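You operate a simulated robot arm through the tools that you are given. There is no shell and no other tool. Be economical: measure what you need, move in short steps, check, and stop when the job is done.

Carry out the task below with a simulated robot arm. There is one attempt and no reset: what you move stays moved.

TASK
Stack the orange tag from the top of the timber bench on top of the blue tag.
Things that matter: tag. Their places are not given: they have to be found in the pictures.

It is judged by the outcome, as a careful person would: the job done as asked, and still so three seconds after it is handed in. It fails if anything else is knocked over, pushed out of place, dropped, spilled or broken.

THE ROBOT
A 6-joint arm with a two-finger parallel gripper, fixed in place. Base frame: the origin is at the foot of the arm, x ahead of it, y to its left, z up; the work surface is at about z = 0. Lengths are in mm, angles in degrees, forces in N, time in s.
With the tool pointing down near the work surface it reaches from about 140 to 580 mm from the base axis. Its first joint turns from -66.0 to 66.0 degrees. Payload 2.1 kg.
Tool frame: the origin (TCP) lies between the finger pads and is the grasp point; the fingertips stand 30 mm ahead of it; z points along the fingers, y is the line along which they close. The gripper opens to 94 mm. The fingers are 28 mm wide and 10 mm thick; the gripper's body (50 by 96 mm) begins 55 mm behind the TCP.
Orientation is told as [roll, pitch, yaw] about the base's x, y, z axes, in that order, counted from this pose: with the fingers straight down and closing along the base's y, the tool's x points along the base's -x, its y along +y and its z along -z.

THE INTERFACE
- The arm moves only by the tool drive_tool. Its argument "targets" is a list of rows, each an object of numbers (a shift or turn left out is 0, a gripper value left out holds the last): "tx", "ty", "tz": the shift along the tool's x, y, z in units of 25 mm (1.0 is 25 mm); "wx", "wy", "wz": the turn, a rotation vector about the tool's x, y, z in units of 4 degrees (1.0 is 4 degrees); "hand": the closure in counts, from 0 (fully open) to 255 (shut). In form: [{"tx": .., "ty": .., "tz": .., "wx": .., "wy": .., "wz": .., "hand": ..}, ...]. A call has 1 to 10 rows; each row shifts and turns the commanded pose from where the row before left it, along the tool's axes as they then stand. A call with a number of a shift or a turn outside -1 to 1 is refused whole. A row lasts 0.2 s, in which the tool goes at most 50 mm and 8.6 degrees; a call with a longer step from one row to the next is refused whole, and so is a gripper value outside its range. A pose out of reach is approached as far as the arm can. The call stops where the force on the tool passes 40 N (or 10 N more than at its start, if that is more) or the arm is blocked; 0.2 s more then pass. The fingers move at their own pace (about 72 mm/s each) and stop on an object; they squeeze with about 30 N. The grip force told is the motor's: it shows also when the fingers shut on nothing. Time passes only in rows, and 0.2 s behind the last, so rows that do not move let the fingers close. It gives the time, the measured TCP pose, the force on the tool (base axes), the opening and the grip force at its end, in the units of the frame above (readings bear some noise).
- Cameras (640 x 400 px; columns grow to the right, rows downward): "scene" is fixed at [63.6, -393.4, 465.3]; the picture's right is [0.59, -0.81, 0.00], its down [-0.61, -0.44, -0.66] and it looks along [0.53, 0.39, -0.75] (base axes); focal length 370 px, centre (320, 200). "wrist" rides on the gripper at [-37, 0, -58] in the tool frame; the picture's right is [0.00, -1.00, 0.00], its down [0.97, 0.00, -0.24] and it looks along [0.24, 0.00, 0.97] (tool axes); focal length 218 px, centre (320, 200).
- capture(camera): a new picture of that camera. No time passes.
- probe_pixels(camera, pixels): there is no depth. For up to 12 entries [column, row, z] of the newest picture of that camera ("zoom" is the newest enlarged one), the place [x, y] in the base frame at which the ray of that pixel passes the height z, good to about 2 mm. No time passes.
- close_up(camera, box): a new picture of the part [left, top, right, bottom] of that camera's present view, enlarged. No time passes.
- job_done(): hands the job in; it is judged then, once.

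Work in short steps. Measure before you move; look again where a grasp or a placing could have gone wrong, and mend it. You have 60 turns and 20 pictures in all, the two below and enlarged ones among them. Open the gripper and draw the arm clear of the work before you hand the job in, unless the task says otherwise; then end with one line.

The tools are called after "Request:" as a command line: name --argument value ..., lists and objects as JSON in quotes. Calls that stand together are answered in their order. drive_tool: Moves the arm, as the interface text tells. Its arguments: {"type":"object","properties":{"targets":{"type":"array","items":{"type":"object","properties":{"tx":{"type":"number"},"ty":{"type":"number"},"tz":{"type":"number"},"wx":{"type":"number"},"wy":{"type":"number"},"wz":{"type":"number"},"hand":{"type":"number"}}}}},"required":["targets"]} The other tools are called the same way: capture (camera) takes a picture; probe_pixels (camera, pixels) gives the place at which the rays of pixels pass given heights; close_up (camera, box) takes an enlarged picture of a part of a camera's view; job_done () hands the job in.

At the start:

```text
time_s: 0.0
eef_pos: [213.8, -248.4, 212.3]
tool_rot: [-0.1, -0.1, 0.1]
force: [0.0, -0.1, 0.3]
gripper_width: 94.1
gripper_force: 0.1
```

scene: 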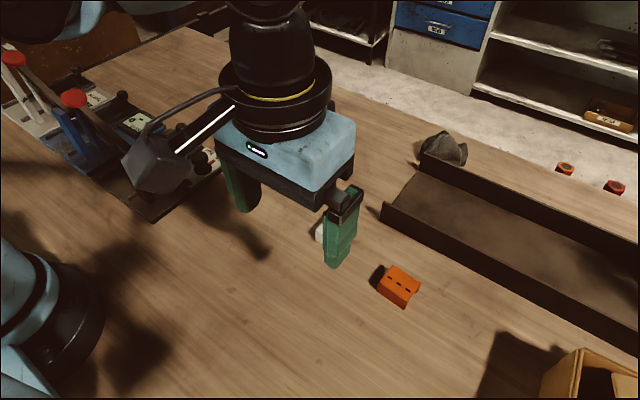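
wrist: 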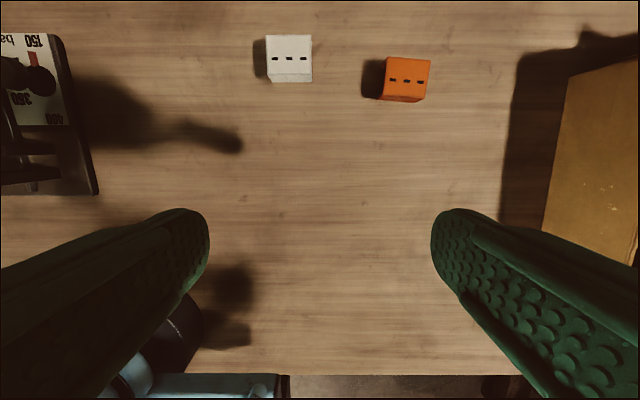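

The orange tag shows at scene (399,287) and a white one sits behind the finger; no blue tag is visible yet. I'll probe the orange one, then lift and move left to look for the blue one.

Request:
probe_pixels --camera "scene" --pixels '[[399, 287, 0], [399, 287, 20], [320, 233, 0], [565, 168, 0], [614, 187, 0], [445, 150, 0]]'

Request:
probe_pixels --camera "wrist" --pixels '[[407, 80, 0], [407, 80, 20], [289, 58, 20]]'

Request:
drive_tool --targets '[{"tz": -1, "ty": 1}, {"tz": -1, "ty": 1}, {"tz": -1, "ty": 1}, {"ty": 1}, {"ty": 1}, {"ty": 1}, {"ty": 1}, {"ty": 1}, {"ty": 1}, {"ty": 1}]'

Request:
capture --camera "scene"

Request:
capture --camera "wrist"

```text
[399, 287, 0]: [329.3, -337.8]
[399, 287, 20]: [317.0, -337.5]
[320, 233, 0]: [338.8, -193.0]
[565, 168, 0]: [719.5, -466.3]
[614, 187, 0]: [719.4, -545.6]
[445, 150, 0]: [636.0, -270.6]
```

```text
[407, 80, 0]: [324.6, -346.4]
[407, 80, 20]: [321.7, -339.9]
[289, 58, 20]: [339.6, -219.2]
```

```text
time_s: 2.2
eef_pos: [215.6, -0.4, 287.5]
tool_rot: [0.0, -0.1, 0.0]
force: [1.1, 0.5, 0.2]
gripper_width: 94.1
gripper_force: 0.0
```

```text
17 pictures are left
```

scene: 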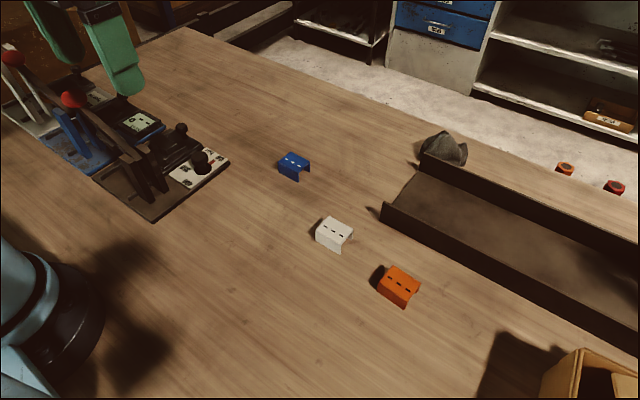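

```text
16 pictures are left
```

wrist: 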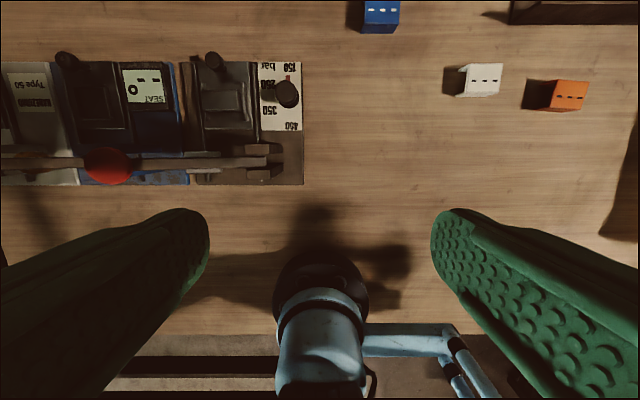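

The blue tag is at scene (293,166) and looks like an open folded shape. I'll enlarge it and the other tags to get their geometry.

Request:
close_up --camera "scene" --box '[260, 135, 340, 185]'

Request:
close_up --camera "scene" --box '[360, 255, 440, 305]'

```text
8.00 times, centred on (300, 160) of scene
```

zoom: 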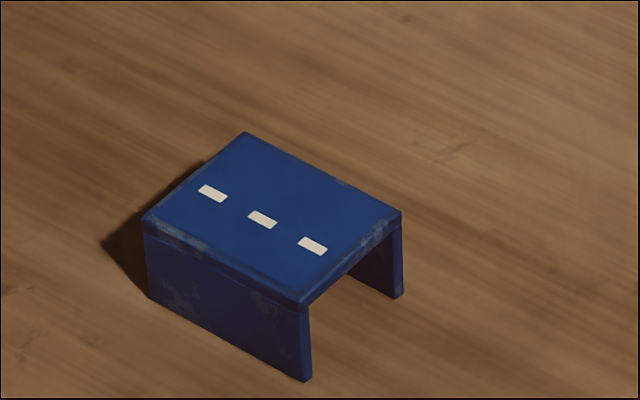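

```text
8.00 times, centred on (400, 280) of scene
```

zoom: 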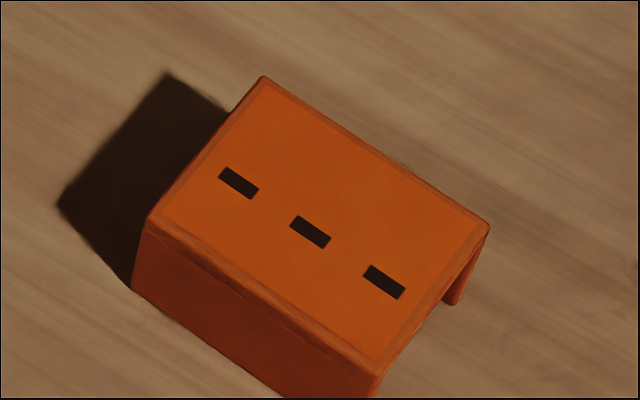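

Both tags are inverted U channels with walls facing ±x. I'll probe corners at several heights for size, height and yaw.

Request:
probe_pixels --camera "scene" --pixels '[[278.75, 172.1, 0], [298.1, 182.5, 0], [277.9, 162.5, 20], [297.75, 172.9, 20], [310.25, 161.9, 20], [290.6, 151.5, 20], [376.5, 291, 0], [378.75, 282.75, 20], [407.25, 301.9, 20], [421.1, 283.5, 20], [392.9, 264.6, 20]]'

Request:
probe_pixels --camera "scene" --pixels '[[277.9, 162.5, 25], [297.75, 172.9, 25], [310.25, 161.9, 25], [290.6, 151.5, 25], [378.75, 282.75, 25], [407.25, 301.9, 25], [421.1, 283.5, 25], [392.9, 264.6, 25]]'

```text
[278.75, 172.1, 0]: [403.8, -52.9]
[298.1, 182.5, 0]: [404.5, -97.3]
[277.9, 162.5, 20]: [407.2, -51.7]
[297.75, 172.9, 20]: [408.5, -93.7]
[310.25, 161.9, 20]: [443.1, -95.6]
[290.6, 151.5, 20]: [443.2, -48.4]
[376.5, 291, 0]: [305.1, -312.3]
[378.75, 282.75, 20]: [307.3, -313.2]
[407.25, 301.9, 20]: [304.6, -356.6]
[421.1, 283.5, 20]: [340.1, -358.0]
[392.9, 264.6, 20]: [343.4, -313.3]
```

```text
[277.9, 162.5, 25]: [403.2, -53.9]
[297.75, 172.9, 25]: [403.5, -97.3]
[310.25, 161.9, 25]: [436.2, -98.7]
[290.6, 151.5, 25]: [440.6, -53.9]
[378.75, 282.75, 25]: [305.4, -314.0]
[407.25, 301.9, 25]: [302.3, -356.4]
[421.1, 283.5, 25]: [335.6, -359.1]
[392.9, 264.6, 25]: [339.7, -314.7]
```

Tags are about 36 (x) × 44 (y) × 24 high: orange is centred at about (321.5, -336), yaw about -3.5°, and blue at about (421.5, -75.5), yaw about -1°. I'll grip orange on its flat walls with the gripper turned about -93.5°, then place it turned back, so its thin walls land well inside blue's long top. First I turn while travelling above orange.

Request:
probe_pixels --camera "scene" --pixels '[[541, 375, 60], [580, 349, 60], [541, 375, 90], [580, 349, 90], [541, 375, 30]]'

Request:
drive_tool --targets '[{"ty": -1, "tx": -0.5}, {"ty": -1, "tx": -0.5}, {"ty": -1, "tx": -0.5}, {"ty": -1, "tx": -0.5}, {"ty": -1, "tx": -0.5}, {"ty": -1, "tx": -0.5}, {"ty": -1, "tx": -0.5}, {"ty": -1, "tx": -0.5}, {"ty": -1, "tx": -0.24}, {"ty": -1}]'

Request:
drive_tool --targets '[{"ty": -1, "wz": 1}, {"ty": -1, "wz": 1}, {"ty": -1, "wz": 1}, {"wz": 1}, {"wz": 1}, {"wz": 1}, {"wz": 1}, {"wz": 1}, {"wz": 1}, {"wz": 1}]'

Request:
drive_tool --targets '[{"wz": 1}, {"wz": 1}, {"wz": 1}, {"wz": 1}, {"wz": 1}, {"wz": 1}, {"wz": 1}, {"wz": 1}, {"wz": 1}, {"wz": 1}]'

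Request:
drive_tool --targets '[{"wz": 1}, {"wz": 1}, {"wz": 1}, {"wz": 0.375}]'

Request:
capture --camera "wrist"

Request:
capture --camera "scene"

```text
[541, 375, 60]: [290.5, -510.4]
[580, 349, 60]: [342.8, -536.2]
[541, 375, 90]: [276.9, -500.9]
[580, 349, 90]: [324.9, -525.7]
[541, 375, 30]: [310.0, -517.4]
```

```text
time_s: 4.4
eef_pos: [321.5, -249.0, 287.0]
tool_rot: [0.0, 0.0, 0.1]
force: [0.2, 0.5, 0.3]
gripper_width: 94.1
gripper_force: 0.0
```

```text
time_s: 6.6
eef_pos: [316.9, -323.2, 286.5]
tool_rot: [0.1, -0.1, -40.1]
force: [1.4, -0.9, 0.5]
gripper_width: 93.7
gripper_force: 0.1
```

```text
time_s: 8.8
eef_pos: [316.3, -322.5, 286.8]
tool_rot: [0.1, 0.1, -80.1]
force: [-0.2, 0.1, 0.1]
gripper_width: 94.1
gripper_force: 0.1
```

```text
time_s: 9.8
eef_pos: [315.7, -323.3, 287.7]
tool_rot: [0.1, 0.0, -93.5]
force: [0.9, 0.2, -0.6]
gripper_width: 94.2
gripper_force: 0.1
```

```text
13 pictures are left
```

wrist: 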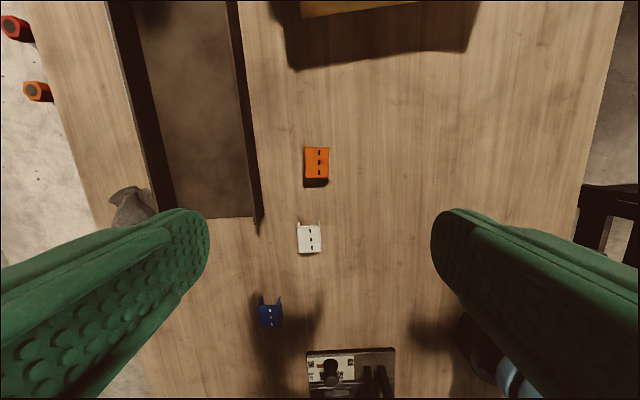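

```text
12 pictures are left
```

scene: 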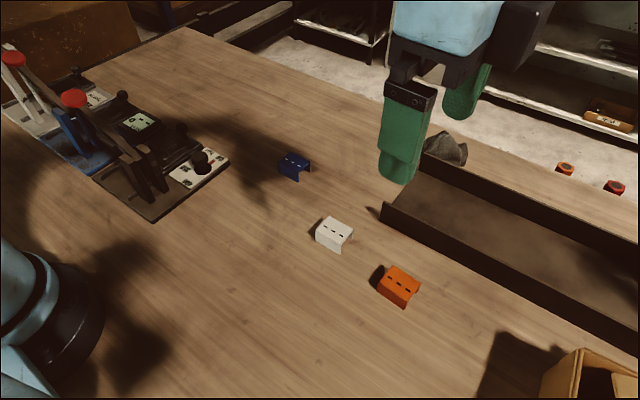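

The pose is good. I need to check the tray wall's clearance to the outer finger, and refine orange's position from this view.

Request:
close_up --camera "wrist" --box '[240, 120, 368, 200]'

Request:
probe_pixels --camera "wrist" --pixels '[[254, 165, 0], [254, 165, 20], [254, 165, 40], [305, 147, 24], [328, 147, 24], [328, 178, 24], [305, 178, 24]]'

Request:
probe_pixels --camera "scene" --pixels '[[500, 268, 0], [460, 248, 0], [460, 228, 20], [460, 228, 40]]'

```text
5.00 times, centred on (304, 160) of wrist
```

zoom: 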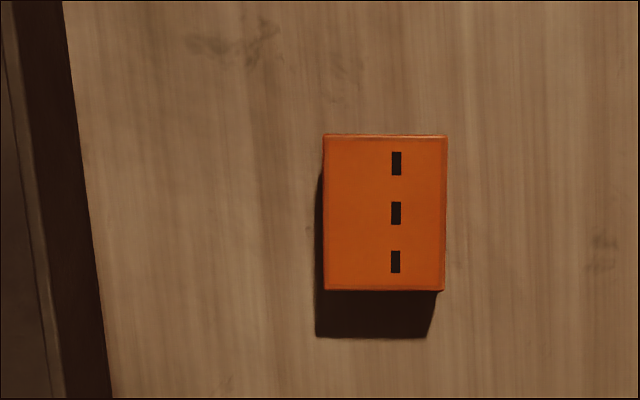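

```text
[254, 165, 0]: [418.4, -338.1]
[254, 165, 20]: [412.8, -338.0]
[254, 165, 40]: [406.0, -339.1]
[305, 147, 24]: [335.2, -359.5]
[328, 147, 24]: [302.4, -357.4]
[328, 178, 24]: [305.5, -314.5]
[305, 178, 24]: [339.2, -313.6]
```

```text
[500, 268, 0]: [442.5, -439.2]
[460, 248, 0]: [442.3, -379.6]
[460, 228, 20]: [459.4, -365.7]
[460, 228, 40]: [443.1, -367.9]
```

Tray clearance is over 20 mm, and the views agree on centre (321, -336) with the gripper yaw aligned. I'll centre above it and descend to z≈80.

Request:
drive_tool --targets '[{"tx": -0.494, "ty": 0.243}, {"tz": 1}, {"tz": 1}, {"tz": 1}, {"tz": 1}, {"tz": 1}, {"tz": 1}, {"tz": 1}, {"tz": 1}, {"tz": 0.3}]'

Request:
capture --camera "wrist"

```text
time_s: 12.0
eef_pos: [320.6, -336.6, 78.0]
tool_rot: [0.1, 0.0, -93.4]
force: [0.0, 0.8, -0.5]
gripper_width: 94.2
gripper_force: 0.0
```

```text
10 pictures are left
```

wrist: 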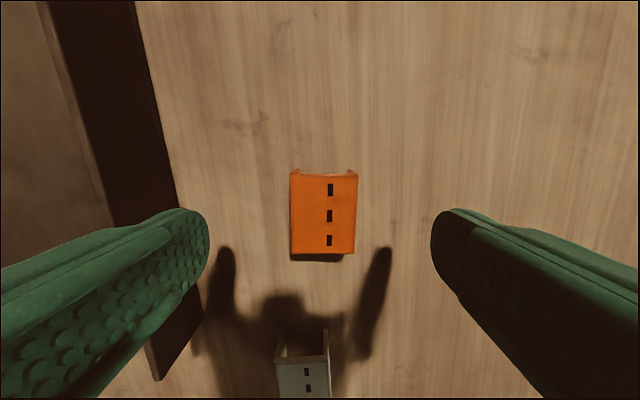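

The tag is nearly centred, at columns 290–356 and rows 175–253. I'll verify with a probe before closing.

Request:
probe_pixels --camera "wrist" --pixels '[[290, 175, 24], [357, 176, 24], [355, 254, 24], [290, 253, 24]]'

```text
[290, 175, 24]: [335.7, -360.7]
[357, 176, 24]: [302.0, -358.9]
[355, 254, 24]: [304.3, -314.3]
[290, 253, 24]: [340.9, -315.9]
```

Centre is (320.7, -337.4), so we are on target. I'll descend to TCP z≈35 (tips about 5 mm above the bench) and close.

Request:
drive_tool --targets '[{"tz": 0.86}, {"tz": 0.86}, {"hand": 255}, {"hand": 255}, {"hand": 255}, {"hand": 255}, {"hand": 255}]'

Request:
close_up --camera "scene" --box '[320, 200, 480, 300]'

```text
time_s: 13.6
eef_pos: [322.6, -335.4, 36.0]
tool_rot: [0.1, 0.0, -93.5]
force: [0.4, -0.6, 0.6]
gripper_width: 34.7
gripper_force: 29.9
```

```text
4.00 times, centred on (400, 250) of scene
```

zoom: 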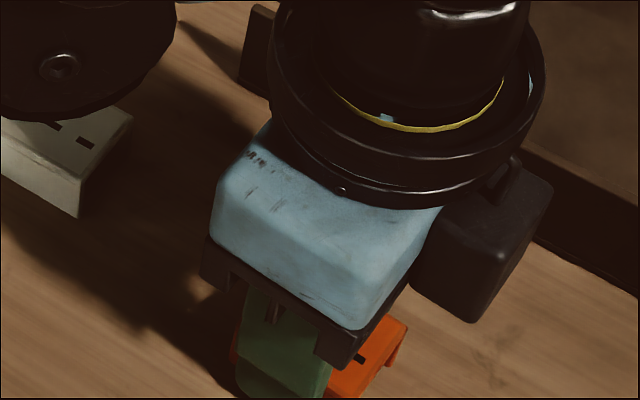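

Gripped at 34.7 mm. I'll lift 150 mm, carry it above blue, and turn back to yaw about -1°.

Request:
drive_tool --targets '[{"tz": -1}, {"tz": -1}, {"tz": -1}, {"tz": -1}, {"tz": -1}, {"tz": -1}]'

Request:
drive_tool --targets '[{"tx": 0.966, "ty": 0.304}, {"tx": 0.966, "ty": 0.304}, {"tx": 0.966, "ty": 0.304}, {"tx": 0.966, "ty": 0.304}, {"tx": 0.966, "ty": 0.304}, {"tx": 0.966, "ty": 0.304}, {"tx": 0.966, "ty": 0.304}, {"tx": 0.966, "ty": 0.304}, {"tx": 0.966, "ty": 0.304}, {"tx": 0.966, "ty": 0.304}]'

Request:
drive_tool --targets '[{"tx": 0.966, "ty": 0.304}, {"wz": -1}, {"wz": -1}, {"wz": -1}, {"wz": -1}, {"wz": -1}, {"wz": -1}, {"wz": -1}, {"wz": -1}, {"wz": -1}]'

Request:
drive_tool --targets '[{"wz": -1}, {"wz": -1}, {"wz": -1}, {"wz": -1}, {"wz": -1}, {"wz": -1}, {"wz": -1}, {"wz": -1}, {"wz": -1}, {"wz": -1}]'

Request:
drive_tool --targets '[{"wz": -1}, {"wz": -1}, {"wz": -1}, {"wz": -1}, {"wz": -0.1}]'

Request:
capture --camera "wrist"

Request:
capture --camera "scene"

```text
time_s: 15.0
eef_pos: [322.6, -336.2, 187.3]
tool_rot: [0.0, 0.1, -93.5]
force: [0.1, -0.4, 1.0]
gripper_width: 34.3
gripper_force: 29.8
```

```text
time_s: 17.2
eef_pos: [410.9, -101.7, 184.9]
tool_rot: [0.0, 0.0, -93.5]
force: [0.5, 0.1, 0.1]
gripper_width: 34.7
gripper_force: 29.8
```

```text
time_s: 19.4
eef_pos: [420.4, -76.2, 187.6]
tool_rot: [0.1, -0.1, -57.4]
force: [-0.5, 0.2, -0.2]
gripper_width: 34.5
gripper_force: 30.5
```

```text
time_s: 21.6
eef_pos: [421.5, -75.5, 186.4]
tool_rot: [0.0, -0.1, -17.4]
force: [-0.2, -0.1, -0.6]
gripper_width: 34.5
gripper_force: 30.3
```

```text
time_s: 22.8
eef_pos: [421.1, -77.5, 186.1]
tool_rot: [0.0, -0.1, -1.0]
force: [0.0, 0.5, 0.4]
gripper_width: 34.8
gripper_force: 30.4
```

```text
8 pictures are left
```

wrist: 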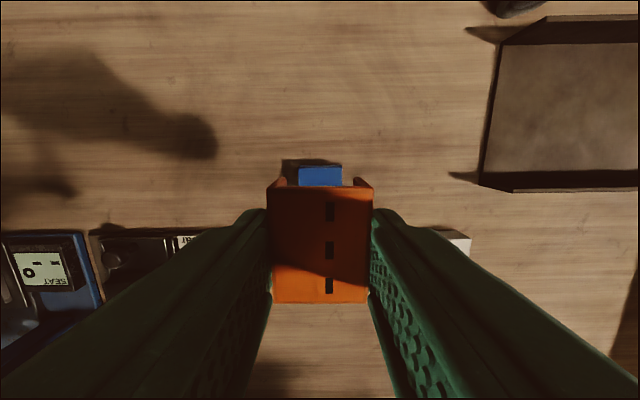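

```text
7 pictures are left
```

scene: 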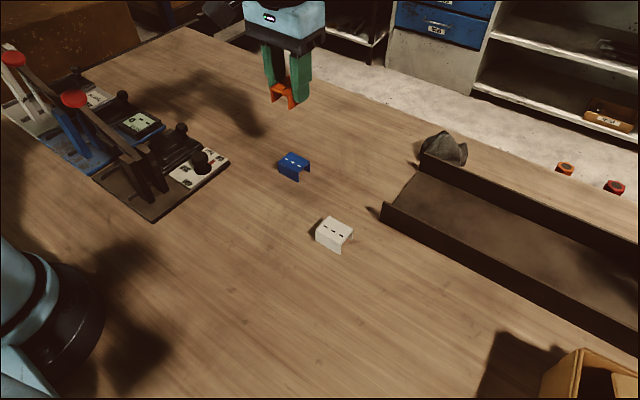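

The tag is held level. I'll probe the held orange's top corners (z≈174) and blue's far edge (z≈24) to compute the correction.

Request:
probe_pixels --camera "wrist" --pixels '[[268, 187, 174], [373, 187, 174], [367, 303, 174], [272, 303, 174], [298.5, 168, 24], [341.5, 167, 24]]'

```text
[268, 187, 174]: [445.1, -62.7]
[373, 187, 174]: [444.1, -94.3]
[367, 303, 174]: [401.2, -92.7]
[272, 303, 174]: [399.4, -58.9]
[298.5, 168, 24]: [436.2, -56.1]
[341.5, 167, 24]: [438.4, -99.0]
```

Orange is centred at (422.5, -77) and blue at about (420.5, -77). I'll shift 2 mm back and descend to z≈66, leaving a gap of about 6 mm.

Request:
drive_tool --targets '[{"tx": 0.07}, {"tz": 1}, {"tz": 1}, {"tz": 1}, {"tz": 1}, {"tz": 0.4}, {"tz": 0.4}, {}]'

Request:
close_up --camera "scene" --box '[260, 125, 340, 185]'

Request:
capture --camera "wrist"

```text
time_s: 24.6
eef_pos: [418.4, -77.0, 65.3]
tool_rot: [0.1, -0.1, -1.0]
force: [0.4, 0.5, 0.4]
gripper_width: 34.8
gripper_force: 30.5
```

```text
6.67 times, centred on (300, 155) of scene
```

zoom: 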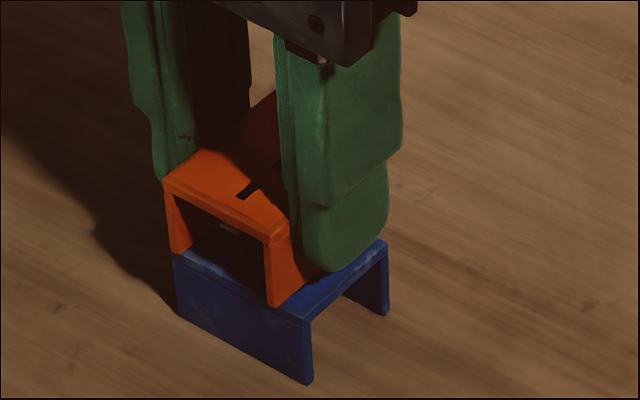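

```text
5 pictures are left
```

wrist: 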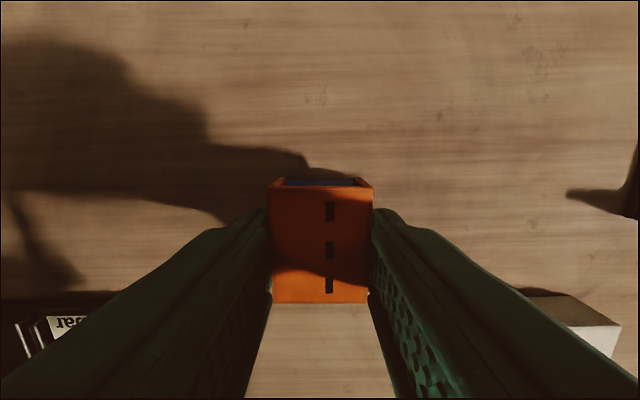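

Alignment is good: both orange walls fall inside blue's top, with about 3 and 5 mm margin. I'll shift 1 mm to -y and lower gently until contact.

Request:
drive_tool --targets '[{"ty": -0.04}, {"tz": 0.06}, {"tz": 0.06}, {"tz": 0.04}]'

```text
time_s: 25.6
eef_pos: [419.4, -78.3, 62.3]
tool_rot: [0.0, -0.1, -1.1]
force: [0.1, -0.4, 7.9]
gripper_width: 34.4
gripper_force: 30.1
```

The 7.9 N upward force shows contact. I'll look before releasing.

Request:
close_up --camera "scene" --box '[260, 125, 340, 185]'

```text
6.67 times, centred on (300, 155) of scene
```

zoom: 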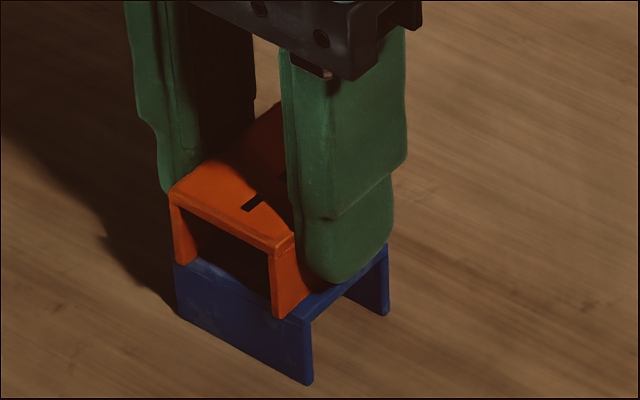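

Orange is seated on blue. I'll open and rise straight up.

Request:
drive_tool --targets '[{"hand": 0}, {"hand": 0}, {"hand": 0}, {"hand": 0}, {"tz": -0.5}, {"tz": -1}, {"tz": -1}, {"tz": -1}, {"tz": -1}, {"tz": -1}]'

Request:
drive_tool --targets '[{"tx": 1}, {"tx": 1}, {"tx": 1}, {"tx": 1}, {"tx": 1}, {}, {}]'

Request:
capture --camera "scene"

Request:
close_up --camera "scene" --box '[260, 125, 340, 185]'

```text
time_s: 27.8
eef_pos: [421.3, -78.2, 201.5]
tool_rot: [0.0, -0.1, -1.1]
force: [-0.4, 0.1, 0.3]
gripper_width: 94.1
gripper_force: 0.0
```

```text
time_s: 29.4
eef_pos: [293.8, -76.6, 200.7]
tool_rot: [0.0, -0.1, -1.1]
force: [0.4, 0.6, 0.8]
gripper_width: 94.2
gripper_force: 0.1
```

```text
3 pictures are left
```

scene: 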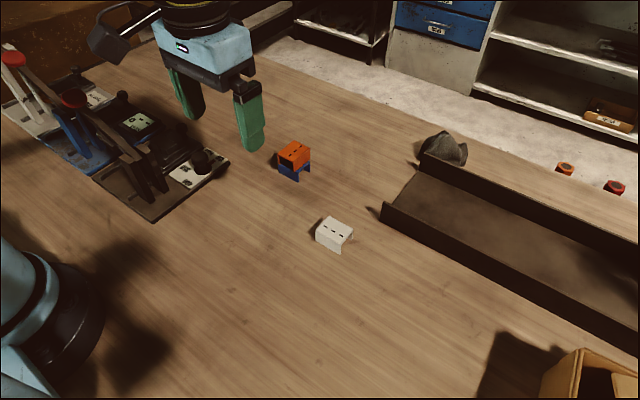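

```text
6.67 times, centred on (300, 155) of scene
```

zoom: 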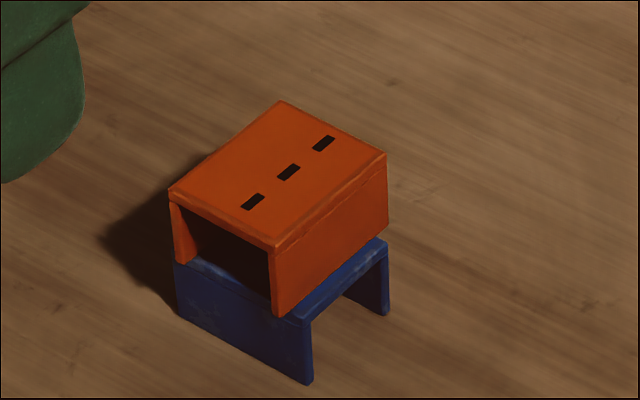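

The orange tag rests level on the blue one, nothing else has moved, and the arm is clear, so I'm handing in.

Request:
job_done

```text
The job is handed in.
```

The orange tag is stacked on the blue tag, turned 90° to it so its walls rest fully on blue's top; the gripper is open and clear, and nothing else was disturbed.
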